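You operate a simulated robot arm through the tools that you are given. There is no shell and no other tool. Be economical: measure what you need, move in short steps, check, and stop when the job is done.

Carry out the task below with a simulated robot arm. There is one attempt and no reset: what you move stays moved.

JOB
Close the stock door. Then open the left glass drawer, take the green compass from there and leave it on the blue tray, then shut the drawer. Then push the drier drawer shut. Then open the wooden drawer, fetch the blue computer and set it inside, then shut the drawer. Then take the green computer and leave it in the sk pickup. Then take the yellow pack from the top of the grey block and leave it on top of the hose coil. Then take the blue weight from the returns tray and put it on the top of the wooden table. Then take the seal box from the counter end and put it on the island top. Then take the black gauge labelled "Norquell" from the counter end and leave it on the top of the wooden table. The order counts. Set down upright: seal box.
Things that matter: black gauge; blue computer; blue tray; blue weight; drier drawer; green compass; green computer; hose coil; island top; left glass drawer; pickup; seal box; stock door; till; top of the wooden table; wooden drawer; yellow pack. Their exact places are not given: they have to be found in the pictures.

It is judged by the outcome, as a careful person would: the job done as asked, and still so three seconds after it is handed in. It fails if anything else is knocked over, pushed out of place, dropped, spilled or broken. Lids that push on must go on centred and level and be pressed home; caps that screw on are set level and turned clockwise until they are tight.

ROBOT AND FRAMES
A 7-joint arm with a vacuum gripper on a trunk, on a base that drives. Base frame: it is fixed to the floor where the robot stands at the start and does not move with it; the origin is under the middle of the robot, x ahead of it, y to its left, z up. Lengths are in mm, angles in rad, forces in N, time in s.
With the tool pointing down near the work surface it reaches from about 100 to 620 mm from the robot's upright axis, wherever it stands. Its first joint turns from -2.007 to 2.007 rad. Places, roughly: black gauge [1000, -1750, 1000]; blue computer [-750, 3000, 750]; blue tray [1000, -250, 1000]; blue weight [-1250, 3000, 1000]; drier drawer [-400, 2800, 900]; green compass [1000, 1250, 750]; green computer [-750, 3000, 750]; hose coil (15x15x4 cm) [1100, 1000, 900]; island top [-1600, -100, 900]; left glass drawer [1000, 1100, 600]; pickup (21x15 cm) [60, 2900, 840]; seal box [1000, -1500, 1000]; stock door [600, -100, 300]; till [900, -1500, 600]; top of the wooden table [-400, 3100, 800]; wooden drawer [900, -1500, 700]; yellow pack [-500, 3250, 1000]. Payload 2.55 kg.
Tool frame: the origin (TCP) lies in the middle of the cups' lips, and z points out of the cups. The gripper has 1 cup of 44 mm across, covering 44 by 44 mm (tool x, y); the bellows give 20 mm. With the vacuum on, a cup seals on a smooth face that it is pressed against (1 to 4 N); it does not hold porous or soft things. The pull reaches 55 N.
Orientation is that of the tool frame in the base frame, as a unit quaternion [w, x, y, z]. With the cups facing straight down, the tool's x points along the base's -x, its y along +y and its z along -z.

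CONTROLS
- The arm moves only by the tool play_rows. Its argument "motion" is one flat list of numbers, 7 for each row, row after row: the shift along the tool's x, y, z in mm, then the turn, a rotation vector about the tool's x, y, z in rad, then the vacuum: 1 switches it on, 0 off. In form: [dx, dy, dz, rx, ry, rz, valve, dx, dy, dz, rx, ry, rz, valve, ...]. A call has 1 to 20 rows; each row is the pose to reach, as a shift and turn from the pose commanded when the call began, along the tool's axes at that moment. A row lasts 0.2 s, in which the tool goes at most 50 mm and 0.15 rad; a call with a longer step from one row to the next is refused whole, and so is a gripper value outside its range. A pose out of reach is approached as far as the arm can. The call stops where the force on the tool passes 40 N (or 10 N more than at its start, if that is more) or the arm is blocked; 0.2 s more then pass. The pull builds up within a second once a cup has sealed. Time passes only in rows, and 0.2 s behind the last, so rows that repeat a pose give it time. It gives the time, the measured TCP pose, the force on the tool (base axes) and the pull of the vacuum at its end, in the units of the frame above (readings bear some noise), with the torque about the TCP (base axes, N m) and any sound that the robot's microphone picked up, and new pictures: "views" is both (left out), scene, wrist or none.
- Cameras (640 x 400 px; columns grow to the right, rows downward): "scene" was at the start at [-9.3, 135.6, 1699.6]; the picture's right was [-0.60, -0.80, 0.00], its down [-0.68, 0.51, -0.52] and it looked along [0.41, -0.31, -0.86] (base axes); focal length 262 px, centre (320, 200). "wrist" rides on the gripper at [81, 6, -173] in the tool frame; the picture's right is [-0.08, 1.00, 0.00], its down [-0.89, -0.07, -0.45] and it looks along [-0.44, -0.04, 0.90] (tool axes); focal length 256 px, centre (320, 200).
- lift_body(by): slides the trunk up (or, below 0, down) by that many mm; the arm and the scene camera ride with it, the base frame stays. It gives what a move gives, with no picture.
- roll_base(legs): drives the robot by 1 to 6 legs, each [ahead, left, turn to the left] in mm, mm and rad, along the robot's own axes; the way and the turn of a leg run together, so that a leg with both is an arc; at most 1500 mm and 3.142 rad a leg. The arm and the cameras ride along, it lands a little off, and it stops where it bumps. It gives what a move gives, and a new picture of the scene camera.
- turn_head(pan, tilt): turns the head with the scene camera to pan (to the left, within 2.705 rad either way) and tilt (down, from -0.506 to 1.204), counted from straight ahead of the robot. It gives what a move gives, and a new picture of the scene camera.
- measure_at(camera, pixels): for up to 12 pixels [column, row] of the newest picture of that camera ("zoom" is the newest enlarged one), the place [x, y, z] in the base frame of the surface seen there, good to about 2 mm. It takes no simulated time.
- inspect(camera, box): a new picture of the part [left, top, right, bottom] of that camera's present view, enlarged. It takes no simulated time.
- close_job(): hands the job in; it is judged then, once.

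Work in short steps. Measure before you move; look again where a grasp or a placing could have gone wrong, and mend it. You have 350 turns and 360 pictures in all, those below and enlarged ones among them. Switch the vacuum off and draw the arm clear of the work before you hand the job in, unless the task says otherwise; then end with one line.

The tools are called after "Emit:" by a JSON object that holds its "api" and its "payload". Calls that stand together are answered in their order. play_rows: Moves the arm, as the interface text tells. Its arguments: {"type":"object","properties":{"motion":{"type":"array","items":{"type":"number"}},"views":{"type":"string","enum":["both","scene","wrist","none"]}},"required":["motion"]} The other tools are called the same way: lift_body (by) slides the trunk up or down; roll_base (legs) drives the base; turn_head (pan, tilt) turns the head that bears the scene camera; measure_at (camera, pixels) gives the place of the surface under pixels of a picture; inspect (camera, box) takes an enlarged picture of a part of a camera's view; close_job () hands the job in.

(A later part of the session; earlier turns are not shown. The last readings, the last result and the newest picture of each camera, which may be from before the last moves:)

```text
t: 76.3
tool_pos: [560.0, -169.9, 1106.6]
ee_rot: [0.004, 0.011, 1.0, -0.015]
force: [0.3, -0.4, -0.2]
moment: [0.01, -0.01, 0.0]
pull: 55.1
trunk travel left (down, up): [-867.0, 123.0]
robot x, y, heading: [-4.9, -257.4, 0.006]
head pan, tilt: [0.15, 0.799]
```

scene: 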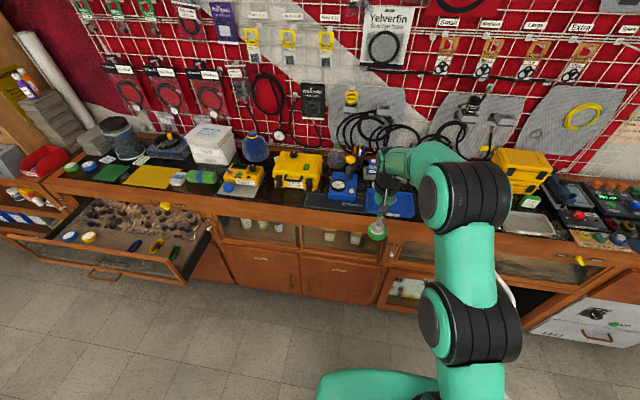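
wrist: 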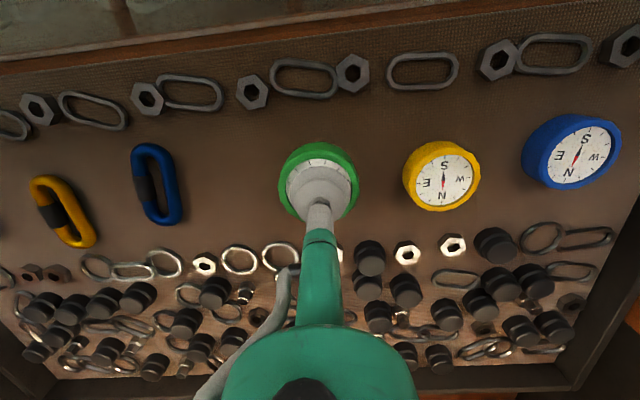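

Emit:
{"api": "inspect", "payload": {"camera": "scene", "box": [310, 130, 470, 240]}}

Emit:
{"api": "measure_at", "payload": {"camera": "scene", "pixels": [[402, 190], [410, 205], [385, 200], [372, 205], [402, 215], [342, 185], [345, 205]]}}

Emit:
{"api": "play_rows", "payload": {"motion": [0, 0, 0, 0, 0, 0, 1], "views": "wrist"}}

```text
3.64 times, centred on (390, 185) of scene
```

zoom: 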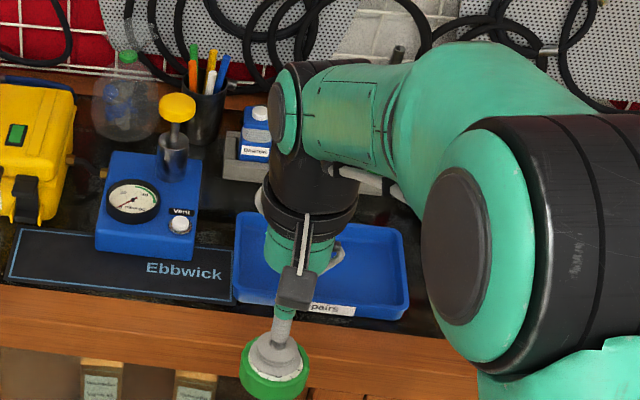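

```text
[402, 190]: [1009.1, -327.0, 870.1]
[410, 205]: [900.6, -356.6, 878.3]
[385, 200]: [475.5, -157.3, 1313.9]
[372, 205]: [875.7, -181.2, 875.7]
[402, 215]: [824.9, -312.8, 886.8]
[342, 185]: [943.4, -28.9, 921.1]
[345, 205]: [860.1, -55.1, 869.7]
```

```text
t: 76.7
tool_pos: [559.9, -170.7, 1104.6]
ee_rot: [0.005, 0.011, 1.0, -0.014]
force: [-0.5, -0.8, 0.0]
moment: [0.01, 0.01, 0.0]
pull: 54.9
trunk travel left (down, up): [-867.0, 123.0]
robot x, y, heading: [-8.9, -259.4, 0.013]
head pan, tilt: [0.15, 0.799]
```

wrist: 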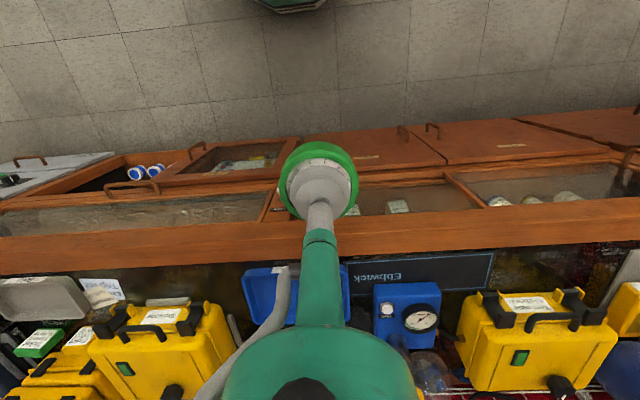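

Blue tray floor is at z≈876 and spans about x 820–960, y -180…-360. Drive so the tool sits above it.

Emit:
{"api": "roll_base", "payload": {"legs": [[0, -95, -0.01], [310, 0, 0]]}}

Emit:
{"api": "play_rows", "payload": {"motion": [0, 0, 0, 0, 0, 0, 1], "views": "wrist"}}

```text
t: 79.5
tool_pos: [874.8, -265.1, 1105.2]
ee_rot: [0.004, 0.014, 1.0, -0.014]
force: [-0.5, 0.6, 0.2]
moment: [0.03, 0.02, 0.01]
pull: 55.4
trunk travel left (down, up): [-867.0, 123.0]
robot x, y, heading: [307.1, -351.5, 0.001]
head pan, tilt: [0.15, 0.799]
```

scene: 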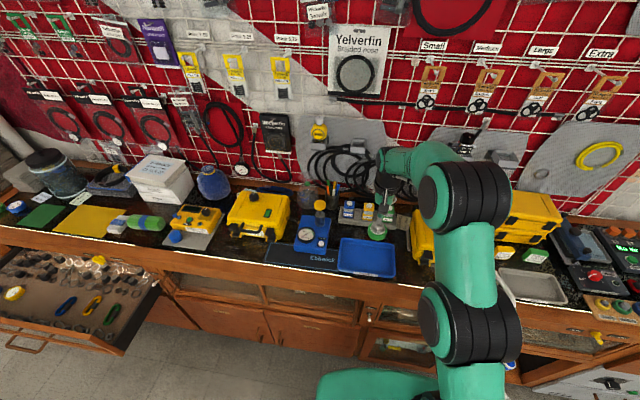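

```text
t: 79.9
tool_pos: [872.9, -265.3, 1104.7]
ee_rot: [0.004, 0.014, 1.0, -0.015]
force: [-0.3, 0.3, -0.4]
moment: [-0.04, 0.0, 0.0]
pull: 54.8
trunk travel left (down, up): [-867.0, 123.0]
robot x, y, heading: [309.8, -349.4, 0.003]
head pan, tilt: [0.15, 0.799]
```

wrist: 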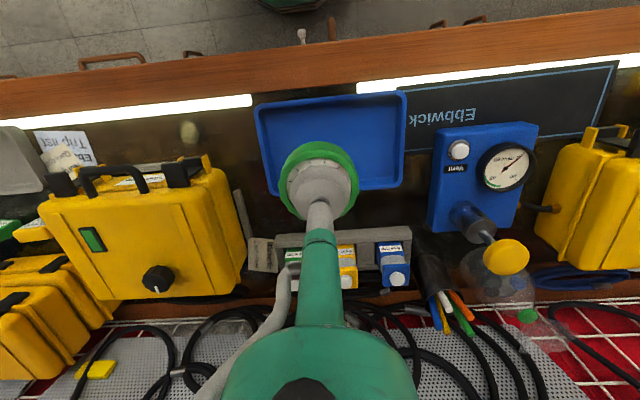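

Emit:
{"api": "measure_at", "payload": {"camera": "wrist", "pixels": [[270, 110], [392, 105], [392, 180], [280, 185], [256, 104], [405, 95], [403, 185], [275, 195], [330, 115], [170, 180], [465, 150], [385, 235]]}}

```text
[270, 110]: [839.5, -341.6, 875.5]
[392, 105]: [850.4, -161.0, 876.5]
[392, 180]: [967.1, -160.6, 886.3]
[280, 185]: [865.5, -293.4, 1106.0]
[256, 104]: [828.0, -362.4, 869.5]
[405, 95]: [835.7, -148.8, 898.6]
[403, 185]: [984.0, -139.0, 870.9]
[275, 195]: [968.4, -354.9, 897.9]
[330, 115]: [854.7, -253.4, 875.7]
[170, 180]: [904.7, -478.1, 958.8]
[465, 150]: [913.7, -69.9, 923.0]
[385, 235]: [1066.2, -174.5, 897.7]
```

Tray inside centre is ≈(903, -256), floor 876. Move over it and lower the trunk.

Emit:
{"api": "play_rows", "payload": {"motion": [-28, 8, 0, 0, 0, 0, 1, -28, 8, 0, 0, 0, 0, 1], "views": "none"}}

Emit:
{"api": "lift_body", "payload": {"by": -185}}

Emit:
{"api": "play_rows", "payload": {"motion": [0, 0, 6, 0, 0, 0, 1, 0, 0, 10, 0, 0, 0, 1, 0, 0, 14, 0, 0, 0, 1, 0, 0, 17, 0, 0, 0, 1], "views": "wrist"}}

```text
t: 80.5
tool_pos: [884.8, -261.9, 1093.2]
ee_rot: [0.005, 0.013, 1.0, -0.014]
force: [0.3, -0.2, -1.6]
moment: [-0.03, -0.02, -0.04]
pull: 54.7
out of reach, approached as far as the arm can: row 1, 2
trunk travel left (down, up): [-867.0, 123.0]
robot x, y, heading: [308.0, -348.5, 0.001]
head pan, tilt: [0.15, 0.799]
```

```text
t: 82.5
tool_pos: [883.4, -262.2, 907.5]
ee_rot: [0.004, 0.014, 1.0, -0.014]
force: [-1.2, -0.3, -0.5]
moment: [0.04, -0.02, 0.03]
pull: 55.3
trunk travel left (down, up): [-682.0, 308.0]
robot x, y, heading: [306.6, -346.5, 0.0]
head pan, tilt: [0.15, 0.799]
```

```text
t: 83.5
tool_pos: [884.4, -263.0, 898.0]
ee_rot: [0.011, 0.014, 1.0, -0.012]
force: [-4.1, -3.9, 36.1]
moment: [0.65, 0.51, 0.05]
pull: 54.6
trunk travel left (down, up): [-682.0, 308.0]
robot x, y, heading: [305.3, -348.5, 0.001]
head pan, tilt: [0.15, 0.799]
```

wrist: 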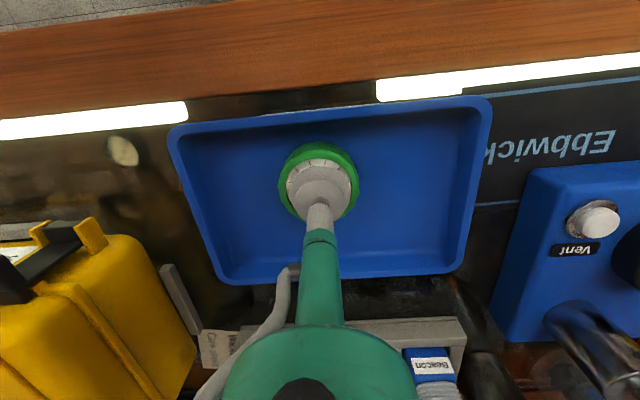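

The compass rests in the tray. Release, wait, and rise.

Emit:
{"api": "play_rows", "payload": {"motion": [0, 0, -8, 0, 0, 0, 0, 0, 0, -8, 0, 0, 0, 0, 0, 0, -8, 0, 0, 0, 0, 0, 0, -8, 0, 0, 0, 0, 0, 0, -15, 0, 0, 0, 0], "views": "none"}}

Emit:
{"api": "lift_body", "payload": {"by": 200}}

Emit:
{"api": "play_rows", "payload": {"motion": [0, 0, 0, 0, 0, 0, 0], "views": "wrist"}}

```text
t: 84.7
tool_pos: [885.7, -262.7, 907.8]
ee_rot: [0.004, 0.014, 1.0, -0.014]
force: [-0.1, -0.4, 0.2]
moment: [0.05, -0.01, -0.01]
pull: 0.0
trunk travel left (down, up): [-682.0, 308.0]
robot x, y, heading: [304.8, -347.1, 0.0]
head pan, tilt: [0.15, 0.799]
```

```text
t: 86.9
tool_pos: [885.4, -262.5, 1107.4]
ee_rot: [0.004, 0.014, 1.0, -0.014]
force: [-0.5, -0.9, 0.3]
moment: [0.0, 0.0, -0.02]
pull: 0.0
trunk travel left (down, up): [-882.0, 108.0]
robot x, y, heading: [305.3, -349.2, -0.003]
head pan, tilt: [0.15, 0.799]
```

```text
t: 87.3
tool_pos: [885.0, -261.3, 1105.4]
ee_rot: [0.004, 0.014, 1.0, -0.014]
force: [-0.8, -0.6, 0.4]
moment: [-0.02, -0.02, 0.01]
pull: 0.1
trunk travel left (down, up): [-882.0, 108.0]
robot x, y, heading: [308.8, -346.6, -0.001]
head pan, tilt: [0.15, 0.799]
```

wrist: 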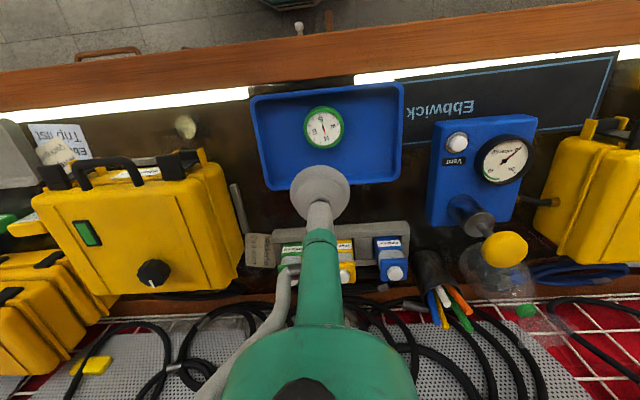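

Compass in tray. Now drive back to the drawer, level the tool, and lower to the drawer front height.

Emit:
{"api": "roll_base", "payload": {"legs": [[-700, 0, 0], [0, 1320, 0]]}}

Emit:
{"api": "play_rows", "payload": {"motion": [-20, 0, 0, 0, -0.14, 0, 0, -40, 0, 0, 0, -0.28, 0, 0, -60, 0, 0, 0, -0.42, 0, 0, -80, 0, 0, 0, -0.56, 0, 0, -100, 0, 0, 0, -0.7, 0, 0, -120, 0, 0, 0, -0.84, 0, 0, -140, 0, 0, 0, -0.98, 0, 0, -150, 0, 0, 0, -1.12, 0, 0, -160, 0, 0, 0, -1.26, 0, 0, -160, 0, 0, 0, -1.4, 0, 0, -160, 0, 0, 0, -1.5, 0, 0, -160, 0, 0, 0, -1.57, 0, 0, -160, 0, 0, 0, -1.57, 0, 0], "views": "none"}}

Emit:
{"api": "lift_body", "payload": {"by": -370}}

Emit:
{"api": "turn_head", "payload": {"pan": 0.0, "tilt": 0.6}}

```text
t: 97.3
tool_pos: [210.1, 1019.9, 1106.9]
ee_rot: [0.004, 0.032, 0.999, -0.014]
force: [-0.8, 0.0, 0.3]
moment: [-0.03, 0.01, 0.01]
pull: 0.1
trunk travel left (down, up): [-882.0, 108.0]
robot x, y, heading: [-370.9, 955.6, -0.038]
head pan, tilt: [0.15, 0.799]
```

scene: 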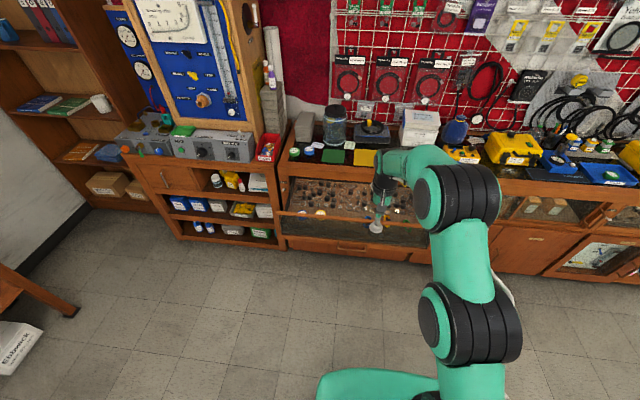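

```text
t: 100.1
tool_pos: [369.4, 1008.9, 1108.4]
ee_rot: [0.71, 0.013, 0.703, -0.033]
force: [-0.6, 0.0, 0.2]
moment: [-0.01, -0.05, 0.02]
pull: 0.1
out of reach, approached as far as the arm can: row 8
trunk travel left (down, up): [-882.0, 108.0]
robot x, y, heading: [-368.9, 952.4, -0.033]
head pan, tilt: [0.15, 0.799]
```

```text
t: 103.7
tool_pos: [368.9, 1010.7, 738.1]
ee_rot: [0.709, 0.013, 0.704, -0.033]
force: [-0.2, 0.6, -0.5]
moment: [0.01, 0.0, 0.02]
pull: 0.0
trunk travel left (down, up): [-512.0, 478.0]
robot x, y, heading: [-372.3, 953.0, -0.035]
head pan, tilt: [0.15, 0.799]
```

```text
t: 104.4
tool_pos: [368.8, 1008.7, 737.3]
ee_rot: [0.709, 0.012, 0.704, -0.032]
force: [-0.6, 0.1, 0.4]
moment: [0.01, 0.01, 0.03]
pull: 0.1
trunk travel left (down, up): [-512.0, 478.0]
robot x, y, heading: [-372.2, 952.8, -0.035]
head pan, tilt: [0.0, 0.6]
```

scene: 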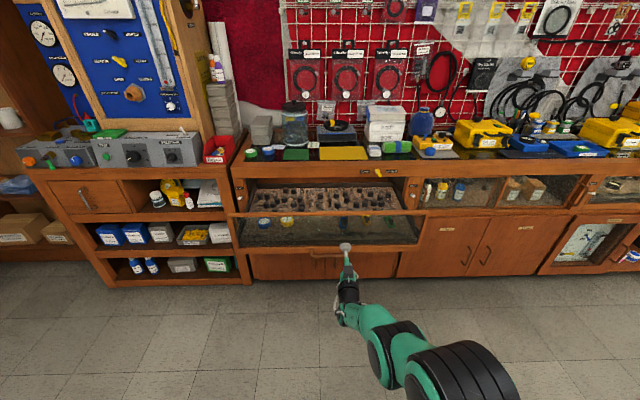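

I straighten the heading and push the drawer forward mostly by driving.

Emit:
{"api": "roll_base", "payload": {"legs": [[0, 10, 0.036], [330, 0, 0]]}}

```text
t: 107.0
tool_pos: [693.4, 1052.7, 736.3]
ee_rot: [0.71, -0.003, 0.704, -0.017]
force: [-0.4, -0.1, 0.5]
moment: [0.03, 0.0, 0.01]
pull: 0.0
trunk travel left (down, up): [-512.0, 478.0]
robot x, y, heading: [-47.0, 964.0, 0.007]
head pan, tilt: [0.0, 0.6]
```

scene: 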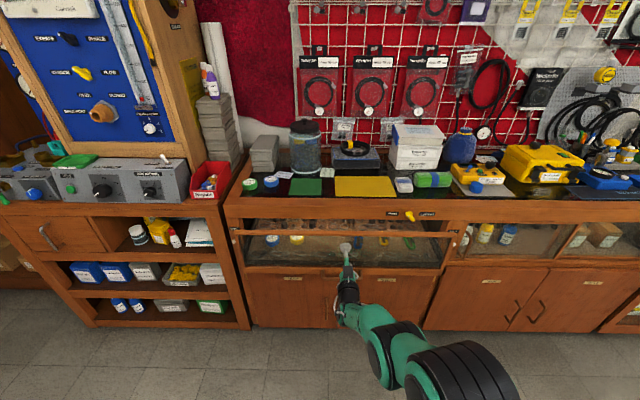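

The drawer moved in; finish with the arm until it stops.

Emit:
{"api": "play_rows", "payload": {"motion": [0, 0, 20, 0, 0, 0, 0, 0, 0, 40, 0, 0, 0, 0, 0, 0, 60, 0, 0, 0, 0, 0, 0, 75, 0, 0, 0, 0, 0, 0, 88, 0, 0, 0, 0, 0, 0, 98, 0, 0, 0, 0, 0, 0, 106, 0, 0, 0, 0], "views": "scene"}}

```text
t: 108.6
tool_pos: [799.8, 1051.4, 739.0]
ee_rot: [0.71, -0.003, 0.704, -0.017]
force: [-10.0, 1.5, 1.3]
moment: [0.07, 0.03, -0.06]
pull: 0.1
trunk travel left (down, up): [-512.0, 478.0]
robot x, y, heading: [-44.5, 963.2, 0.005]
head pan, tilt: [0.0, 0.6]
```

scene: 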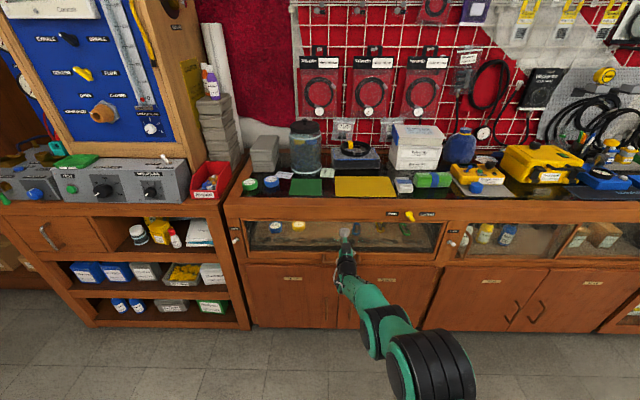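

Force 10 N at x=800. I check whether the drawer front is flush with the cabinet.

Emit:
{"api": "inspect", "payload": {"camera": "scene", "box": [220, 200, 460, 290]}}

Emit:
{"api": "measure_at", "payload": {"camera": "scene", "pixels": [[300, 260], [400, 263], [250, 255], [300, 222], [400, 225], [450, 242], [238, 235], [320, 259]]}}

```text
2.67 times, centred on (340, 245) of scene
```

zoom: 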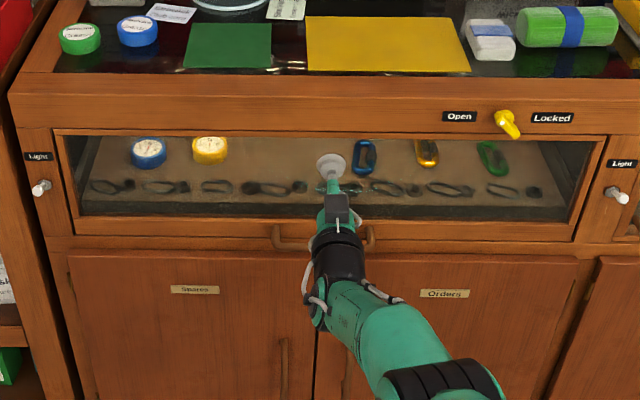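

```text
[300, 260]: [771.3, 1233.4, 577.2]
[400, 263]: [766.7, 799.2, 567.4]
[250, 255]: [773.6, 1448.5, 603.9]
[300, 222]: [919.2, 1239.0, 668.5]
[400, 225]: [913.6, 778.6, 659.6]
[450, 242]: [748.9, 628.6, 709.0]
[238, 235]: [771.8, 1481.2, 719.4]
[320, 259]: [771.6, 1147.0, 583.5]
```

The drawer front is flush at x≈773. Back off, raise, and turn the tool down; then head to the far left wall.

Emit:
{"api": "play_rows", "payload": {"motion": [0, 0, -30, 0, 0, 0, 0, 0, 0, -60, 0, 0, 0, 0], "views": "none"}}

Emit:
{"api": "roll_base", "payload": {"legs": [[-350, 0, 0]]}}

Emit:
{"api": "lift_body", "payload": {"by": 380}}

Emit:
{"api": "play_rows", "payload": {"motion": [0, 0, -10, 0, 0.14, 0, 0, 0, 0, -30, 0, 0.28, 0, 0, 0, 0, -60, 0, 0.42, 0, 0, 0, 0, -90, 0, 0.56, 0, 0, 0, 0, -120, 0, 0.7, 0, 0, 0, 0, -150, 0, 0.84, 0, 0, 0, 0, -180, 0, 0.98, 0, 0, 0, 0, -210, 0, 1.12, 0, 0, 0, 0, -240, 0, 1.26, 0, 0, 0, 0, -250, 0, 1.4, 0, 0, 0, 0, -250, 0, 1.5, 0, 0, 0, 0, -250, 0, 1.57, 0, 0, 0, 0, -250, 0, 1.57, 0, 0], "views": "none"}}

Emit:
{"api": "roll_base", "payload": {"legs": [[-100, 700, 0], [0, 0, 1.566]]}}

Emit:
{"api": "turn_head", "payload": {"pan": 0.0, "tilt": 0.4}}

```text
t: 109.2
tool_pos: [740.2, 1053.8, 738.4]
ee_rot: [0.71, -0.002, 0.704, -0.017]
force: [-0.8, 0.0, 0.4]
moment: [0.01, -0.02, -0.01]
pull: 0.0
trunk travel left (down, up): [-512.0, 478.0]
robot x, y, heading: [-43.3, 965.1, 0.011]
head pan, tilt: [0.0, 0.6]
```

```text
t: 111.5
tool_pos: [386.0, 1051.4, 737.9]
ee_rot: [0.71, -0.003, 0.704, -0.017]
force: [0.7, 1.0, 0.1]
moment: [-0.01, 0.0, 0.0]
pull: 0.1
trunk travel left (down, up): [-512.0, 478.0]
robot x, y, heading: [-397.5, 961.5, 0.007]
head pan, tilt: [0.0, 0.6]
```

scene: 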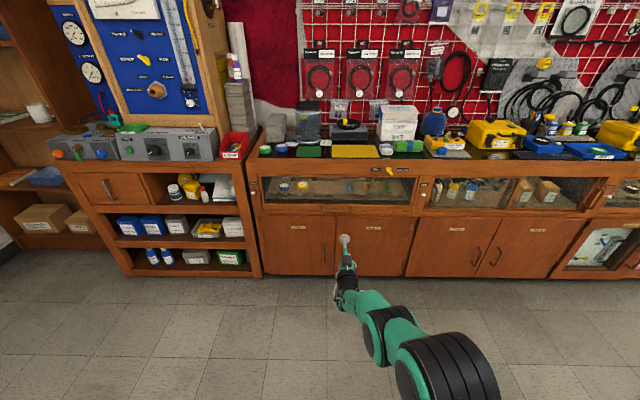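

```text
t: 115.1
tool_pos: [386.5, 1051.4, 1117.8]
ee_rot: [0.71, -0.003, 0.704, -0.017]
force: [0.1, 0.3, -0.1]
moment: [0.0, 0.0, -0.01]
pull: 0.1
trunk travel left (down, up): [-892.0, 98.0]
robot x, y, heading: [-398.9, 961.3, 0.006]
head pan, tilt: [0.0, 0.6]
```

```text
t: 117.9
tool_pos: [134.9, 1056.5, 1116.8]
ee_rot: [0.005, 0.01, 1.0, -0.014]
force: [-1.7, -0.4, -0.3]
moment: [-0.01, -0.02, 0.01]
pull: 0.1
trunk travel left (down, up): [-892.0, 98.0]
robot x, y, heading: [-399.1, 960.8, 0.012]
head pan, tilt: [0.0, 0.6]
```

```text
t: 125.7
tool_pos: [-603.4, 2207.6, 1116.8]
ee_rot: [0.014, -0.707, 0.707, -0.007]
force: [0.3, -0.4, -0.7]
moment: [-0.02, 0.0, 0.01]
pull: 0.0
trunk travel left (down, up): [-892.0, 98.0]
robot x, y, heading: [-499.2, 1676.1, 1.598]
head pan, tilt: [0.0, 0.6]
```

scene: 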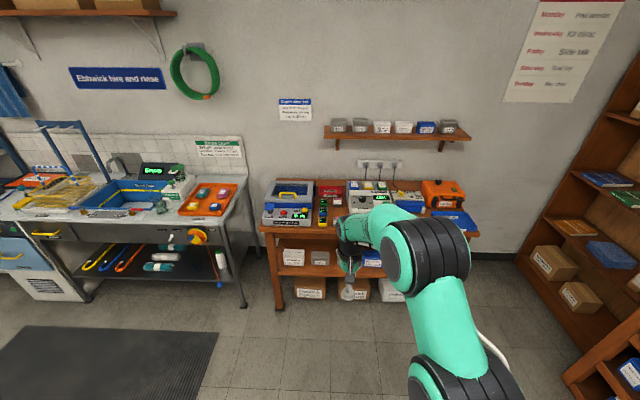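

```text
t: 126.5
tool_pos: [-604.0, 2207.6, 1115.6]
ee_rot: [0.014, -0.707, 0.707, -0.006]
force: [-0.1, -0.9, 0.0]
moment: [0.0, 0.0, -0.01]
pull: 0.2
trunk travel left (down, up): [-892.0, 98.0]
robot x, y, heading: [-499.3, 1677.6, 1.603]
head pan, tilt: [0.0, 0.4]
```

scene: 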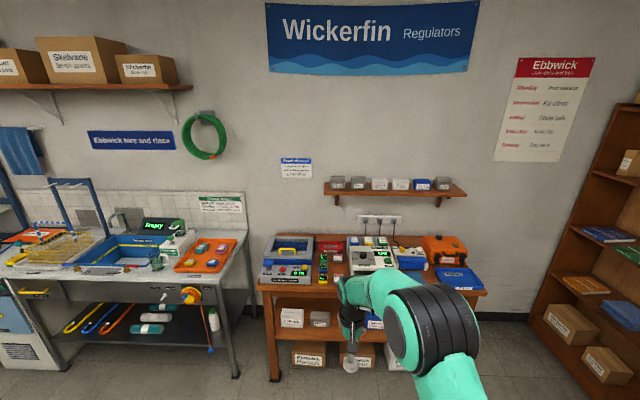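

The wooden table stands ahead. Zoom on the table.

Emit:
{"api": "inspect", "payload": {"camera": "scene", "box": [255, 220, 495, 370]}}

Emit:
{"api": "inspect", "payload": {"camera": "scene", "box": [0, 190, 260, 350]}}

Emit:
{"api": "measure_at", "payload": {"camera": "scene", "pixels": [[290, 270], [288, 250], [323, 270], [380, 255], [440, 250], [458, 280], [345, 245], [300, 287], [205, 260], [345, 180], [150, 240], [370, 285]]}}

```text
2.67 times, centred on (375, 295) of scene
```

zoom: 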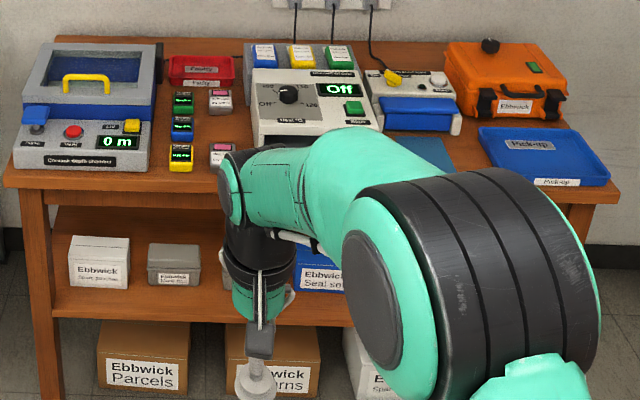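

```text
2.46 times, centred on (130, 270) of scene
```

zoom: 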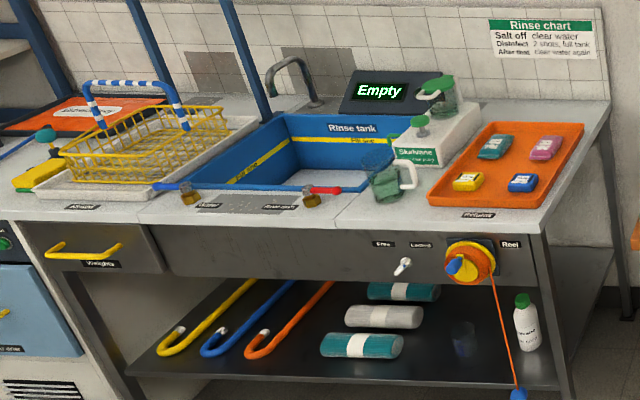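

```text
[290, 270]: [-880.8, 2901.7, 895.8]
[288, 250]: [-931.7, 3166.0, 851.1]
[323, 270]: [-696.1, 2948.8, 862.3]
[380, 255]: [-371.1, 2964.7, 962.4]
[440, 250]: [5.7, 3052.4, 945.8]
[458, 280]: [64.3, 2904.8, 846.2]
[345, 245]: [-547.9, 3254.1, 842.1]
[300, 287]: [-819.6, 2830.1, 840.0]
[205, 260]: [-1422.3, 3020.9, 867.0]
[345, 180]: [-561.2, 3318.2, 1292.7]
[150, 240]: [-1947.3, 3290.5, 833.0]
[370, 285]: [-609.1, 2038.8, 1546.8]
```

I need a clearer view of the drier; move ahead and to the right and look left-ahead.

Emit:
{"api": "roll_base", "payload": {"legs": [[350, -300, -0.03]]}}

Emit:
{"api": "turn_head", "payload": {"pan": 0.2, "tilt": 0.65}}

```text
t: 129.2
tool_pos: [-294.6, 2566.6, 1114.9]
ee_rot: [0.013, -0.695, 0.719, -0.007]
force: [-0.5, 0.0, -0.3]
moment: [-0.05, 0.02, 0.03]
pull: 0.0
trunk travel left (down, up): [-892.0, 98.0]
robot x, y, heading: [-205.0, 2032.3, 1.565]
head pan, tilt: [0.0, 0.4]
```

scene: 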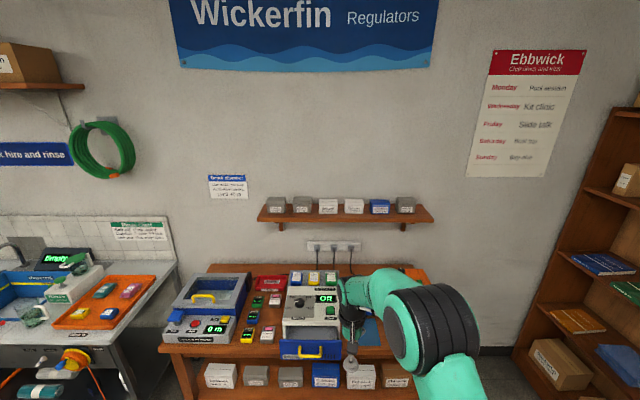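

```text
t: 130.0
tool_pos: [-293.3, 2566.2, 1116.3]
ee_rot: [0.013, -0.696, 0.718, -0.006]
force: [0.0, -0.6, -0.3]
moment: [-0.02, 0.0, 0.01]
pull: 0.0
trunk travel left (down, up): [-892.0, 98.0]
robot x, y, heading: [-204.8, 2032.4, 1.572]
head pan, tilt: [0.201, 0.649]
```

scene: 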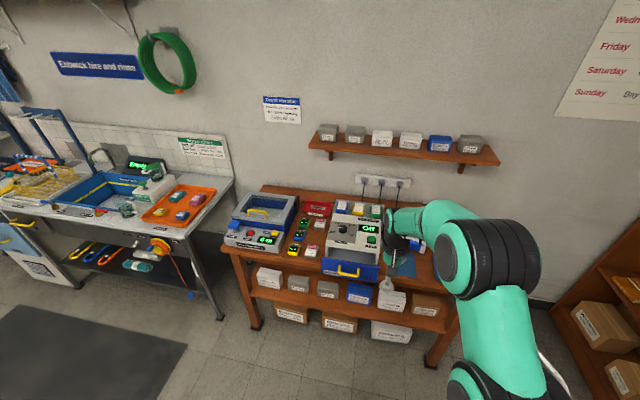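

Emit:
{"api": "inspect", "payload": {"camera": "scene", "box": [220, 180, 440, 310]}}

Emit:
{"api": "measure_at", "payload": {"camera": "scene", "pixels": [[330, 268], [355, 272], [375, 272], [350, 262], [350, 244], [348, 232], [340, 248], [303, 227], [298, 238], [293, 252], [358, 211], [343, 211]]}}

```text
2.91 times, centred on (330, 245) of scene
```

zoom: 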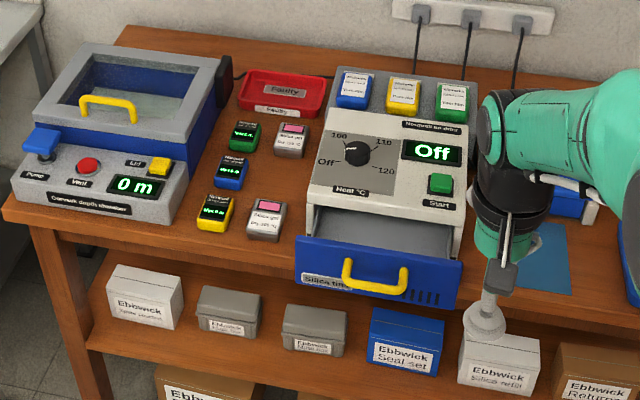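

```text
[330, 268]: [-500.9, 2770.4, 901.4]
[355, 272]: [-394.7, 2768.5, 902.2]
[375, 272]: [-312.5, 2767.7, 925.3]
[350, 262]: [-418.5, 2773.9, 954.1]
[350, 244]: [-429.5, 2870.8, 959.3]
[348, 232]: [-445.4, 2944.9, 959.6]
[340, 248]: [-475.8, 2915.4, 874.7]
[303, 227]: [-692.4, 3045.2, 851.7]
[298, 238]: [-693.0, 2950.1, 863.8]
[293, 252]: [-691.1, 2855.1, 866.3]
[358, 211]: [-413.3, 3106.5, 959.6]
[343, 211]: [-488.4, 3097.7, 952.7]
```

The drier drawer front (blue) is at y≈2769, x -510…-308, with a yellow handle in the middle. I'll push on it with the vertical tool: retract the arm, drive closer, lower in front.

Emit:
{"api": "play_rows", "payload": {"motion": [40, 0, 0, 0, 0, 0, 0, 80, 0, 0, 0, 0, 0, 0, 110, 0, 0, 0, 0, 0, 0], "views": "none"}}

Emit:
{"api": "roll_base", "payload": {"legs": [[200, 110, 0]]}}

Emit:
{"api": "turn_head", "payload": {"pan": 0.2, "tilt": 0.9}}

```text
t: 130.8
tool_pos: [-297.8, 2452.8, 1115.5]
ee_rot: [0.014, -0.696, 0.718, -0.006]
force: [-0.1, 1.2, -0.8]
moment: [0.02, 0.03, 0.02]
pull: 0.1
trunk travel left (down, up): [-892.0, 98.0]
robot x, y, heading: [-205.5, 2032.6, 1.568]
head pan, tilt: [0.201, 0.649]
```

```text
t: 132.5
tool_pos: [-404.8, 2656.4, 1114.9]
ee_rot: [0.013, -0.695, 0.719, -0.008]
force: [0.5, -0.1, 0.1]
moment: [-0.01, -0.01, 0.02]
pull: 0.1
trunk travel left (down, up): [-892.0, 98.0]
robot x, y, heading: [-314.1, 2232.8, 1.569]
head pan, tilt: [0.201, 0.649]
```

scene: 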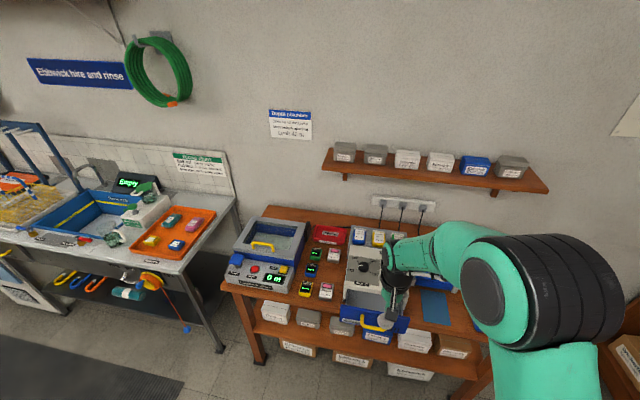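

```text
t: 133.3
tool_pos: [-404.3, 2656.4, 1114.0]
ee_rot: [0.013, -0.696, 0.718, -0.006]
force: [-0.8, 0.9, 0.2]
moment: [-0.02, -0.01, -0.04]
pull: 0.0
trunk travel left (down, up): [-892.0, 98.0]
robot x, y, heading: [-315.9, 2230.9, 1.564]
head pan, tilt: [0.201, 0.901]
```

scene: 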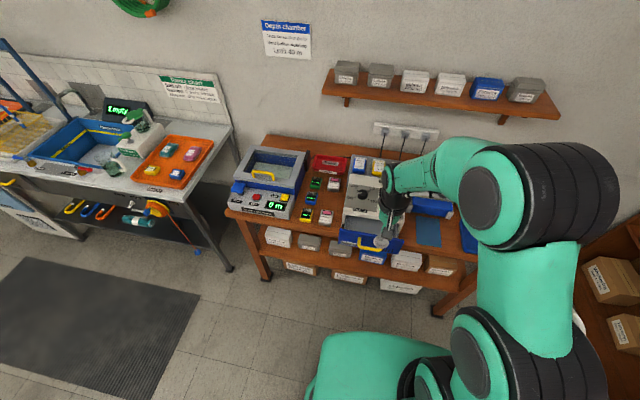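

Lower the trunk 235 so the cup is in front of the handle.

Emit:
{"api": "lift_body", "payload": {"by": -232}}

Emit:
{"api": "play_rows", "payload": {"motion": [-20, 0, 0, 0, 0, 0, 0], "views": "both"}}

```text
t: 135.7
tool_pos: [-405.4, 2655.7, 882.0]
ee_rot: [0.014, -0.696, 0.718, -0.007]
force: [0.0, 1.1, -0.2]
moment: [0.01, -0.02, 0.02]
pull: 0.0
trunk travel left (down, up): [-660.0, 330.0]
robot x, y, heading: [-313.9, 2230.3, 1.562]
head pan, tilt: [0.201, 0.901]
```

```text
t: 136.1
tool_pos: [-405.0, 2676.8, 882.7]
ee_rot: [0.013, -0.694, 0.72, -0.007]
force: [0.2, 0.6, -0.9]
moment: [-0.03, 0.01, 0.01]
pull: 0.0
trunk travel left (down, up): [-660.0, 330.0]
robot x, y, heading: [-317.9, 2230.7, 1.566]
head pan, tilt: [0.201, 0.901]
```

scene: 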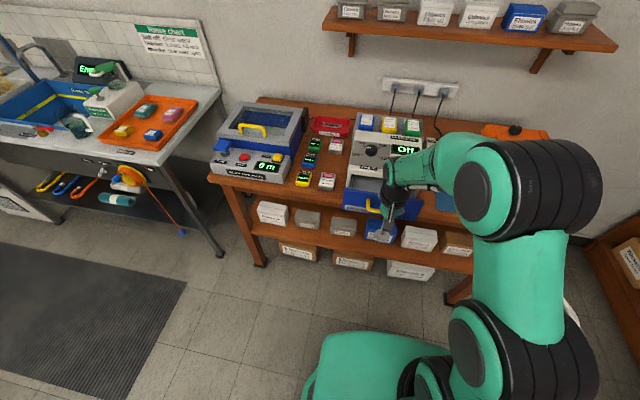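
wrist: 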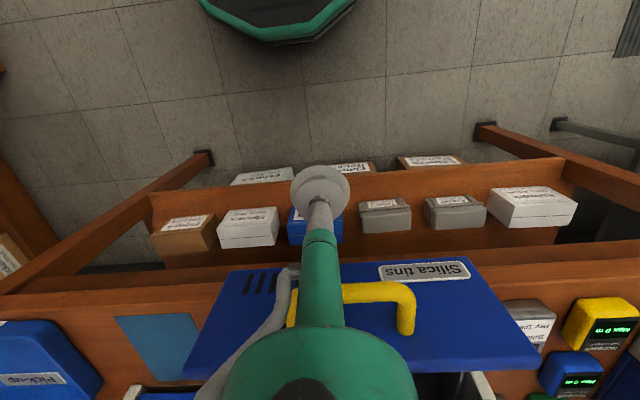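

Cup is ahead of the handle. Push forward in +y until force rises.

Emit:
{"api": "play_rows", "payload": {"motion": [-20, -10, 0, 0, 0, 0, 0, -40, -10, 0, 0, 0, 0, 0, -60, -10, 0, 0, 0, 0, 0, -80, -10, 0, 0, 0, 0, 0, -95, -10, 0, 0, 0, 0, 0], "views": "both"}}

```text
t: 137.3
tool_pos: [-390.5, 2770.7, 882.4]
ee_rot: [0.014, -0.695, 0.719, -0.007]
force: [-0.3, 0.6, -0.5]
moment: [0.0, -0.01, -0.01]
pull: 0.1
trunk travel left (down, up): [-660.0, 330.0]
robot x, y, heading: [-311.0, 2231.9, 1.565]
head pan, tilt: [0.201, 0.901]
```

scene: 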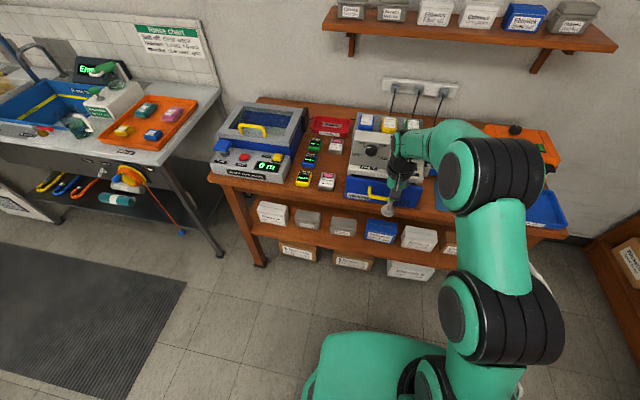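
wrist: 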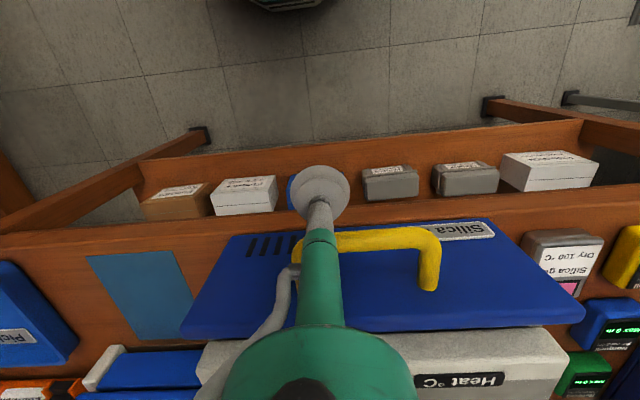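

The drawer moves freely, nearly closed. Continue.

Emit:
{"api": "play_rows", "payload": {"motion": [-10, 0, 0, 0, 0, 0, 0, -20, 0, 0, 0, 0, 0, 0, -28, 0, 0, 0, 0, 0, 0, -36, 0, 0, 0, 0, 0, 0, -44, 0, 0, 0, 0, 0, 0], "views": "both"}}

```text
t: 138.4
tool_pos: [-390.4, 2792.7, 876.4]
ee_rot: [-0.001, -0.696, 0.718, -0.023]
force: [-0.9, -17.9, 1.8]
moment: [0.94, 0.01, 0.0]
pull: 0.0
trunk travel left (down, up): [-660.0, 330.0]
robot x, y, heading: [-315.7, 2230.2, 1.569]
head pan, tilt: [0.201, 0.901]
stopped in row 5: the force on the tool passed its limit at 43 N (the readings are from after the stop); the commanded pose is now the measured one
```

scene: 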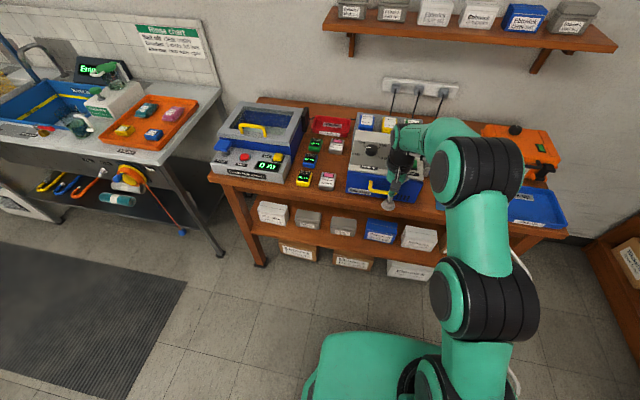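
wrist: 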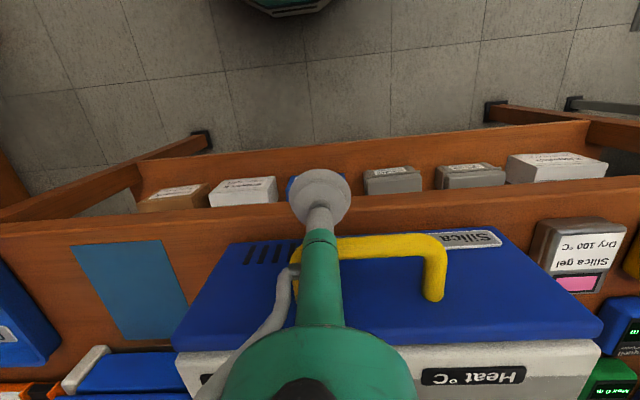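

It stopped at 43 N: closed. Retract and check the front.

Emit:
{"api": "play_rows", "payload": {"motion": [30, 0, 0, 0, 0, 0, 0, 70, 0, 0, 0, 0, 0, 0, 110, 0, 0, 0, 0, 0, 0, 130, 0, 0, 0, 0, 0, 0], "views": "none"}}

Emit:
{"api": "lift_body", "payload": {"by": 235}}

Emit:
{"api": "roll_base", "payload": {"legs": [[0, 210, 0]]}}

Emit:
{"api": "turn_head", "payload": {"pan": 0.0, "tilt": 0.8}}

```text
t: 139.4
tool_pos: [-394.9, 2669.2, 879.2]
ee_rot: [0.003, -0.695, 0.719, -0.019]
force: [-0.2, 0.7, 0.6]
moment: [0.01, 0.02, 0.0]
pull: 0.1
trunk travel left (down, up): [-660.0, 330.0]
robot x, y, heading: [-316.1, 2233.4, 1.566]
head pan, tilt: [0.201, 0.901]
```

```text
t: 141.9
tool_pos: [-394.2, 2670.1, 1114.4]
ee_rot: [0.004, -0.695, 0.718, -0.018]
force: [-0.4, -0.2, -0.4]
moment: [-0.02, 0.01, 0.0]
pull: 0.0
trunk travel left (down, up): [-895.0, 95.0]
robot x, y, heading: [-316.3, 2230.2, 1.57]
head pan, tilt: [0.201, 0.901]
```

```text
t: 143.5
tool_pos: [-603.2, 2671.3, 1114.3]
ee_rot: [0.004, -0.695, 0.719, -0.018]
force: [0.0, 0.3, 0.3]
moment: [0.01, 0.01, 0.01]
pull: 0.0
trunk travel left (down, up): [-895.0, 95.0]
robot x, y, heading: [-528.4, 2232.2, 1.566]
head pan, tilt: [0.201, 0.901]
```

scene: 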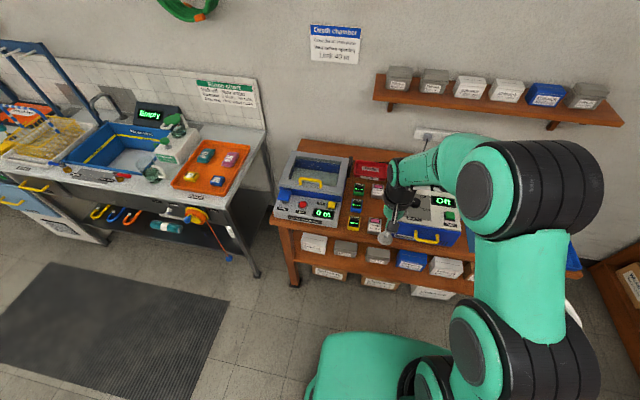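

```text
t: 144.3
tool_pos: [-601.2, 2670.3, 1113.4]
ee_rot: [0.004, -0.694, 0.72, -0.018]
force: [0.9, -0.4, 0.2]
moment: [-0.01, -0.01, 0.02]
pull: 0.0
trunk travel left (down, up): [-895.0, 95.0]
robot x, y, heading: [-531.6, 2236.6, 1.568]
head pan, tilt: [0.0, 0.799]
```

scene: 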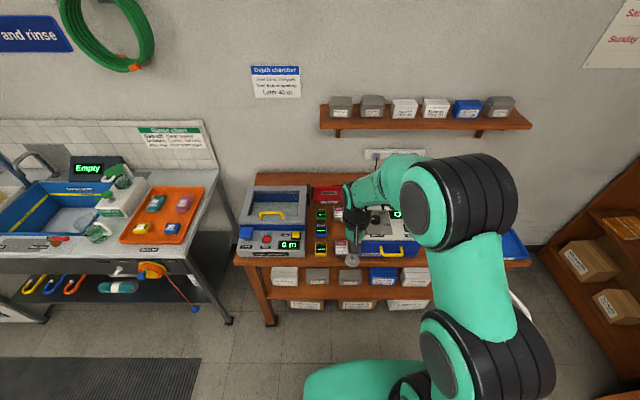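

Emit:
{"api": "inspect", "payload": {"camera": "scene", "box": [230, 180, 440, 300]}}

Emit:
{"api": "measure_at", "payload": {"camera": "scene", "pixels": [[395, 247], [366, 240], [420, 242], [321, 230], [321, 213], [321, 248]]}}

```text
3.05 times, centred on (335, 240) of scene
```

zoom: 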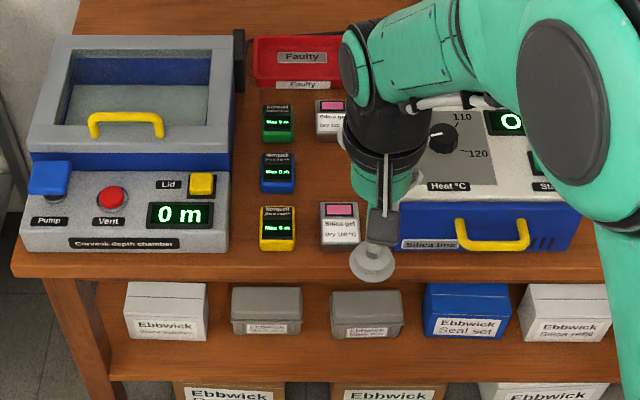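

```text
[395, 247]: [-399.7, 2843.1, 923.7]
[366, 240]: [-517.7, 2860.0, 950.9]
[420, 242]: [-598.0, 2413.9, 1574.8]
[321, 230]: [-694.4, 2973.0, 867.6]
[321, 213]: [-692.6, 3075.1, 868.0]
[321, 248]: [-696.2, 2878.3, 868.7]
```

Drier drawer is shut. Next I go open the wooden drawer at the far right end of the counter.

Emit:
{"api": "roll_base", "payload": {"legs": [[-1300, 0, 0], [0, 0, -1.568], [0, -1500, 0], [0, -900, 0]]}}

Emit:
{"api": "turn_head", "payload": {"pan": -0.1, "tilt": 0.55}}

```text
t: 165.9
tool_pos: [-41.8, -1385.6, 1114.0]
ee_rot: [-0.009, 0.01, 1.0, -0.015]
force: [-0.7, 0.0, -0.4]
moment: [0.0, 0.02, -0.02]
pull: 0.1
trunk travel left (down, up): [-895.0, 95.0]
robot x, y, heading: [-480.2, -1471.0, 0.006]
head pan, tilt: [0.0, 0.799]
```

scene: 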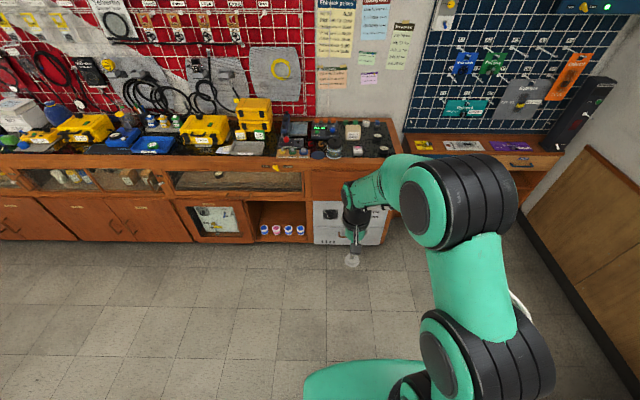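

```text
t: 166.7
tool_pos: [-41.2, -1384.2, 1115.5]
ee_rot: [-0.01, 0.009, 1.0, -0.016]
force: [-0.2, -0.2, -0.2]
moment: [-0.02, 0.01, 0.0]
pull: 0.1
trunk travel left (down, up): [-895.0, 95.0]
robot x, y, heading: [-471.9, -1467.8, 0.012]
head pan, tilt: [-0.099, 0.55]
```

scene: 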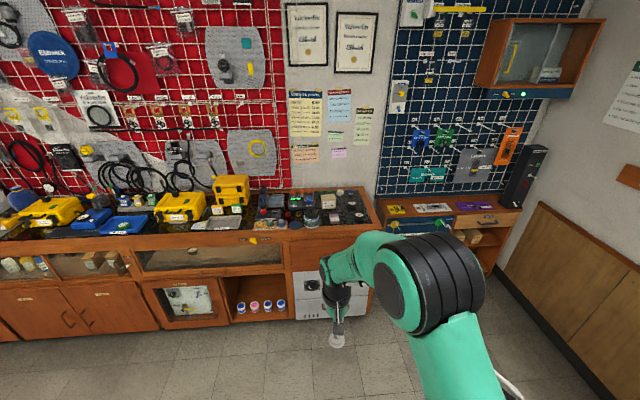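

The wooden drawer front is around (320,252). Zoom and measure.

Emit:
{"api": "inspect", "payload": {"camera": "scene", "box": [220, 180, 420, 330]}}

Emit:
{"api": "measure_at", "payload": {"camera": "scene", "pixels": [[296, 246], [310, 244], [310, 268], [296, 262], [320, 240], [345, 238], [366, 237], [372, 250], [310, 285], [260, 243]]}}

```text
2.67 times, centred on (320, 255) of scene
```

zoom: 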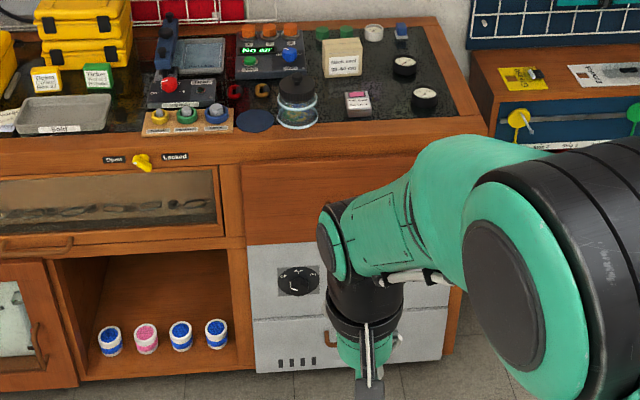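

```text
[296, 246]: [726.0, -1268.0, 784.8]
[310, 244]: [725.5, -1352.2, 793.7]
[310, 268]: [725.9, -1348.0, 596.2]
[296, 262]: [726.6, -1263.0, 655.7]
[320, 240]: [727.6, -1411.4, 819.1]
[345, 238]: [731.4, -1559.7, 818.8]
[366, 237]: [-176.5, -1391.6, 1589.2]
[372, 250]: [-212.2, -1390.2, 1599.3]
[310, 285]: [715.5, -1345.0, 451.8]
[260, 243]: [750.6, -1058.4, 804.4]
```

Front face at x≈726. I level the tool now (extending the reach), which also should clear the view.

Emit:
{"api": "play_rows", "payload": {"motion": [-45, 0, 0, 0, -0.1, 0, 0, -90, 0, 0, 0, -0.2, 0, 0, -130, 0, 0, 0, -0.32, 0, 0, -165, 0, 0, 0, -0.44, 0, 0, -200, 0, 0, 0, -0.58, 0, 0, -235, 0, 0, 0, -0.72, 0, 0, -260, 0, 0, 0, -0.86, 0, 0, -280, 0, 0, 0, -1.0, 0, 0, -300, 0, 0, 0, -1.14, 0, 0, -310, 0, 0, 0, -1.28, 0, 0, -310, 0, 0, 0, -1.42, 0, 0, -310, 0, 0, 0, -1.52, 0, 0, -310, 0, 0, 0, -1.57, 0, 0], "views": "none"}}

Emit:
{"api": "lift_body", "payload": {"by": -370}}

Emit:
{"api": "turn_head", "payload": {"pan": 0.0, "tilt": 0.5}}

```text
t: 169.5
tool_pos: [269.1, -1390.4, 1108.9]
ee_rot: [0.701, -0.005, 0.713, -0.017]
force: [0.1, 1.2, -0.1]
moment: [0.01, 0.02, -0.03]
pull: 0.0
trunk travel left (down, up): [-895.0, 95.0]
robot x, y, heading: [-477.5, -1468.3, 0.005]
head pan, tilt: [-0.099, 0.55]
```

```text
t: 173.1
tool_pos: [268.6, -1390.7, 738.2]
ee_rot: [0.7, -0.004, 0.714, -0.018]
force: [0.3, 0.5, -0.6]
moment: [-0.01, 0.01, -0.02]
pull: 0.0
trunk travel left (down, up): [-525.0, 465.0]
robot x, y, heading: [-478.0, -1471.9, 0.012]
head pan, tilt: [-0.099, 0.55]
```

```text
t: 173.8
tool_pos: [269.0, -1391.1, 737.4]
ee_rot: [0.699, -0.005, 0.714, -0.018]
force: [-0.6, 0.4, 0.1]
moment: [-0.01, 0.01, 0.02]
pull: 0.1
trunk travel left (down, up): [-525.0, 465.0]
robot x, y, heading: [-475.8, -1470.5, 0.007]
head pan, tilt: [0.0, 0.499]
```

scene: 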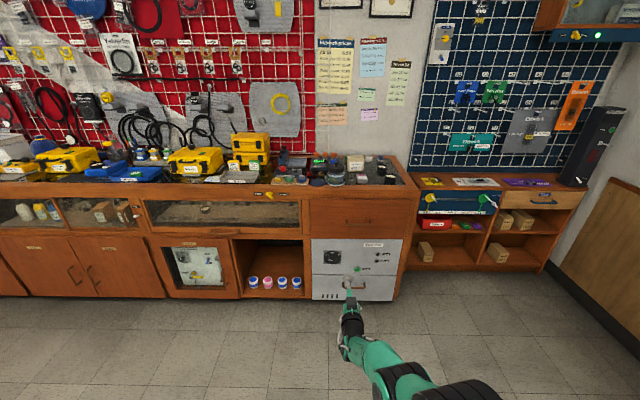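

Emit:
{"api": "inspect", "payload": {"camera": "scene", "box": [290, 140, 430, 310]}}

Emit:
{"api": "measure_at", "payload": {"camera": "scene", "pixels": [[312, 205], [360, 200], [360, 221], [412, 205], [340, 210], [395, 210], [536, 200], [456, 204], [360, 230], [360, 195]]}}

```text
2.35 times, centred on (360, 225) of scene
```

zoom: 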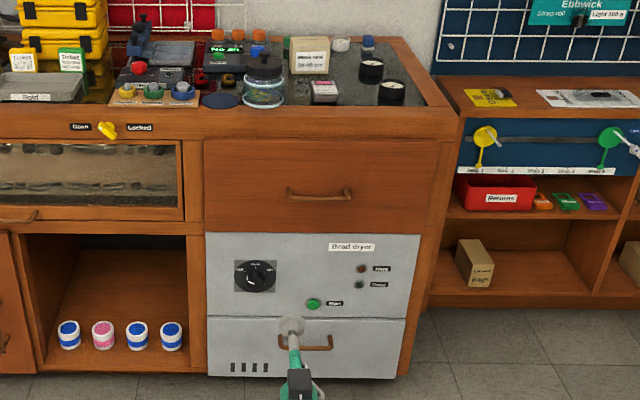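

```text
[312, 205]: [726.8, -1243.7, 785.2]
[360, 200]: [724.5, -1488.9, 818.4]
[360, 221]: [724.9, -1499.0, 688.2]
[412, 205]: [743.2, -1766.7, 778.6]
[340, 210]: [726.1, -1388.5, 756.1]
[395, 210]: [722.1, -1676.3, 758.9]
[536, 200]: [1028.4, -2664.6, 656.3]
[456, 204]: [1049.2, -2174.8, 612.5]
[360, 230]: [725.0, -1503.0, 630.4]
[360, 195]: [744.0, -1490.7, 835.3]
```

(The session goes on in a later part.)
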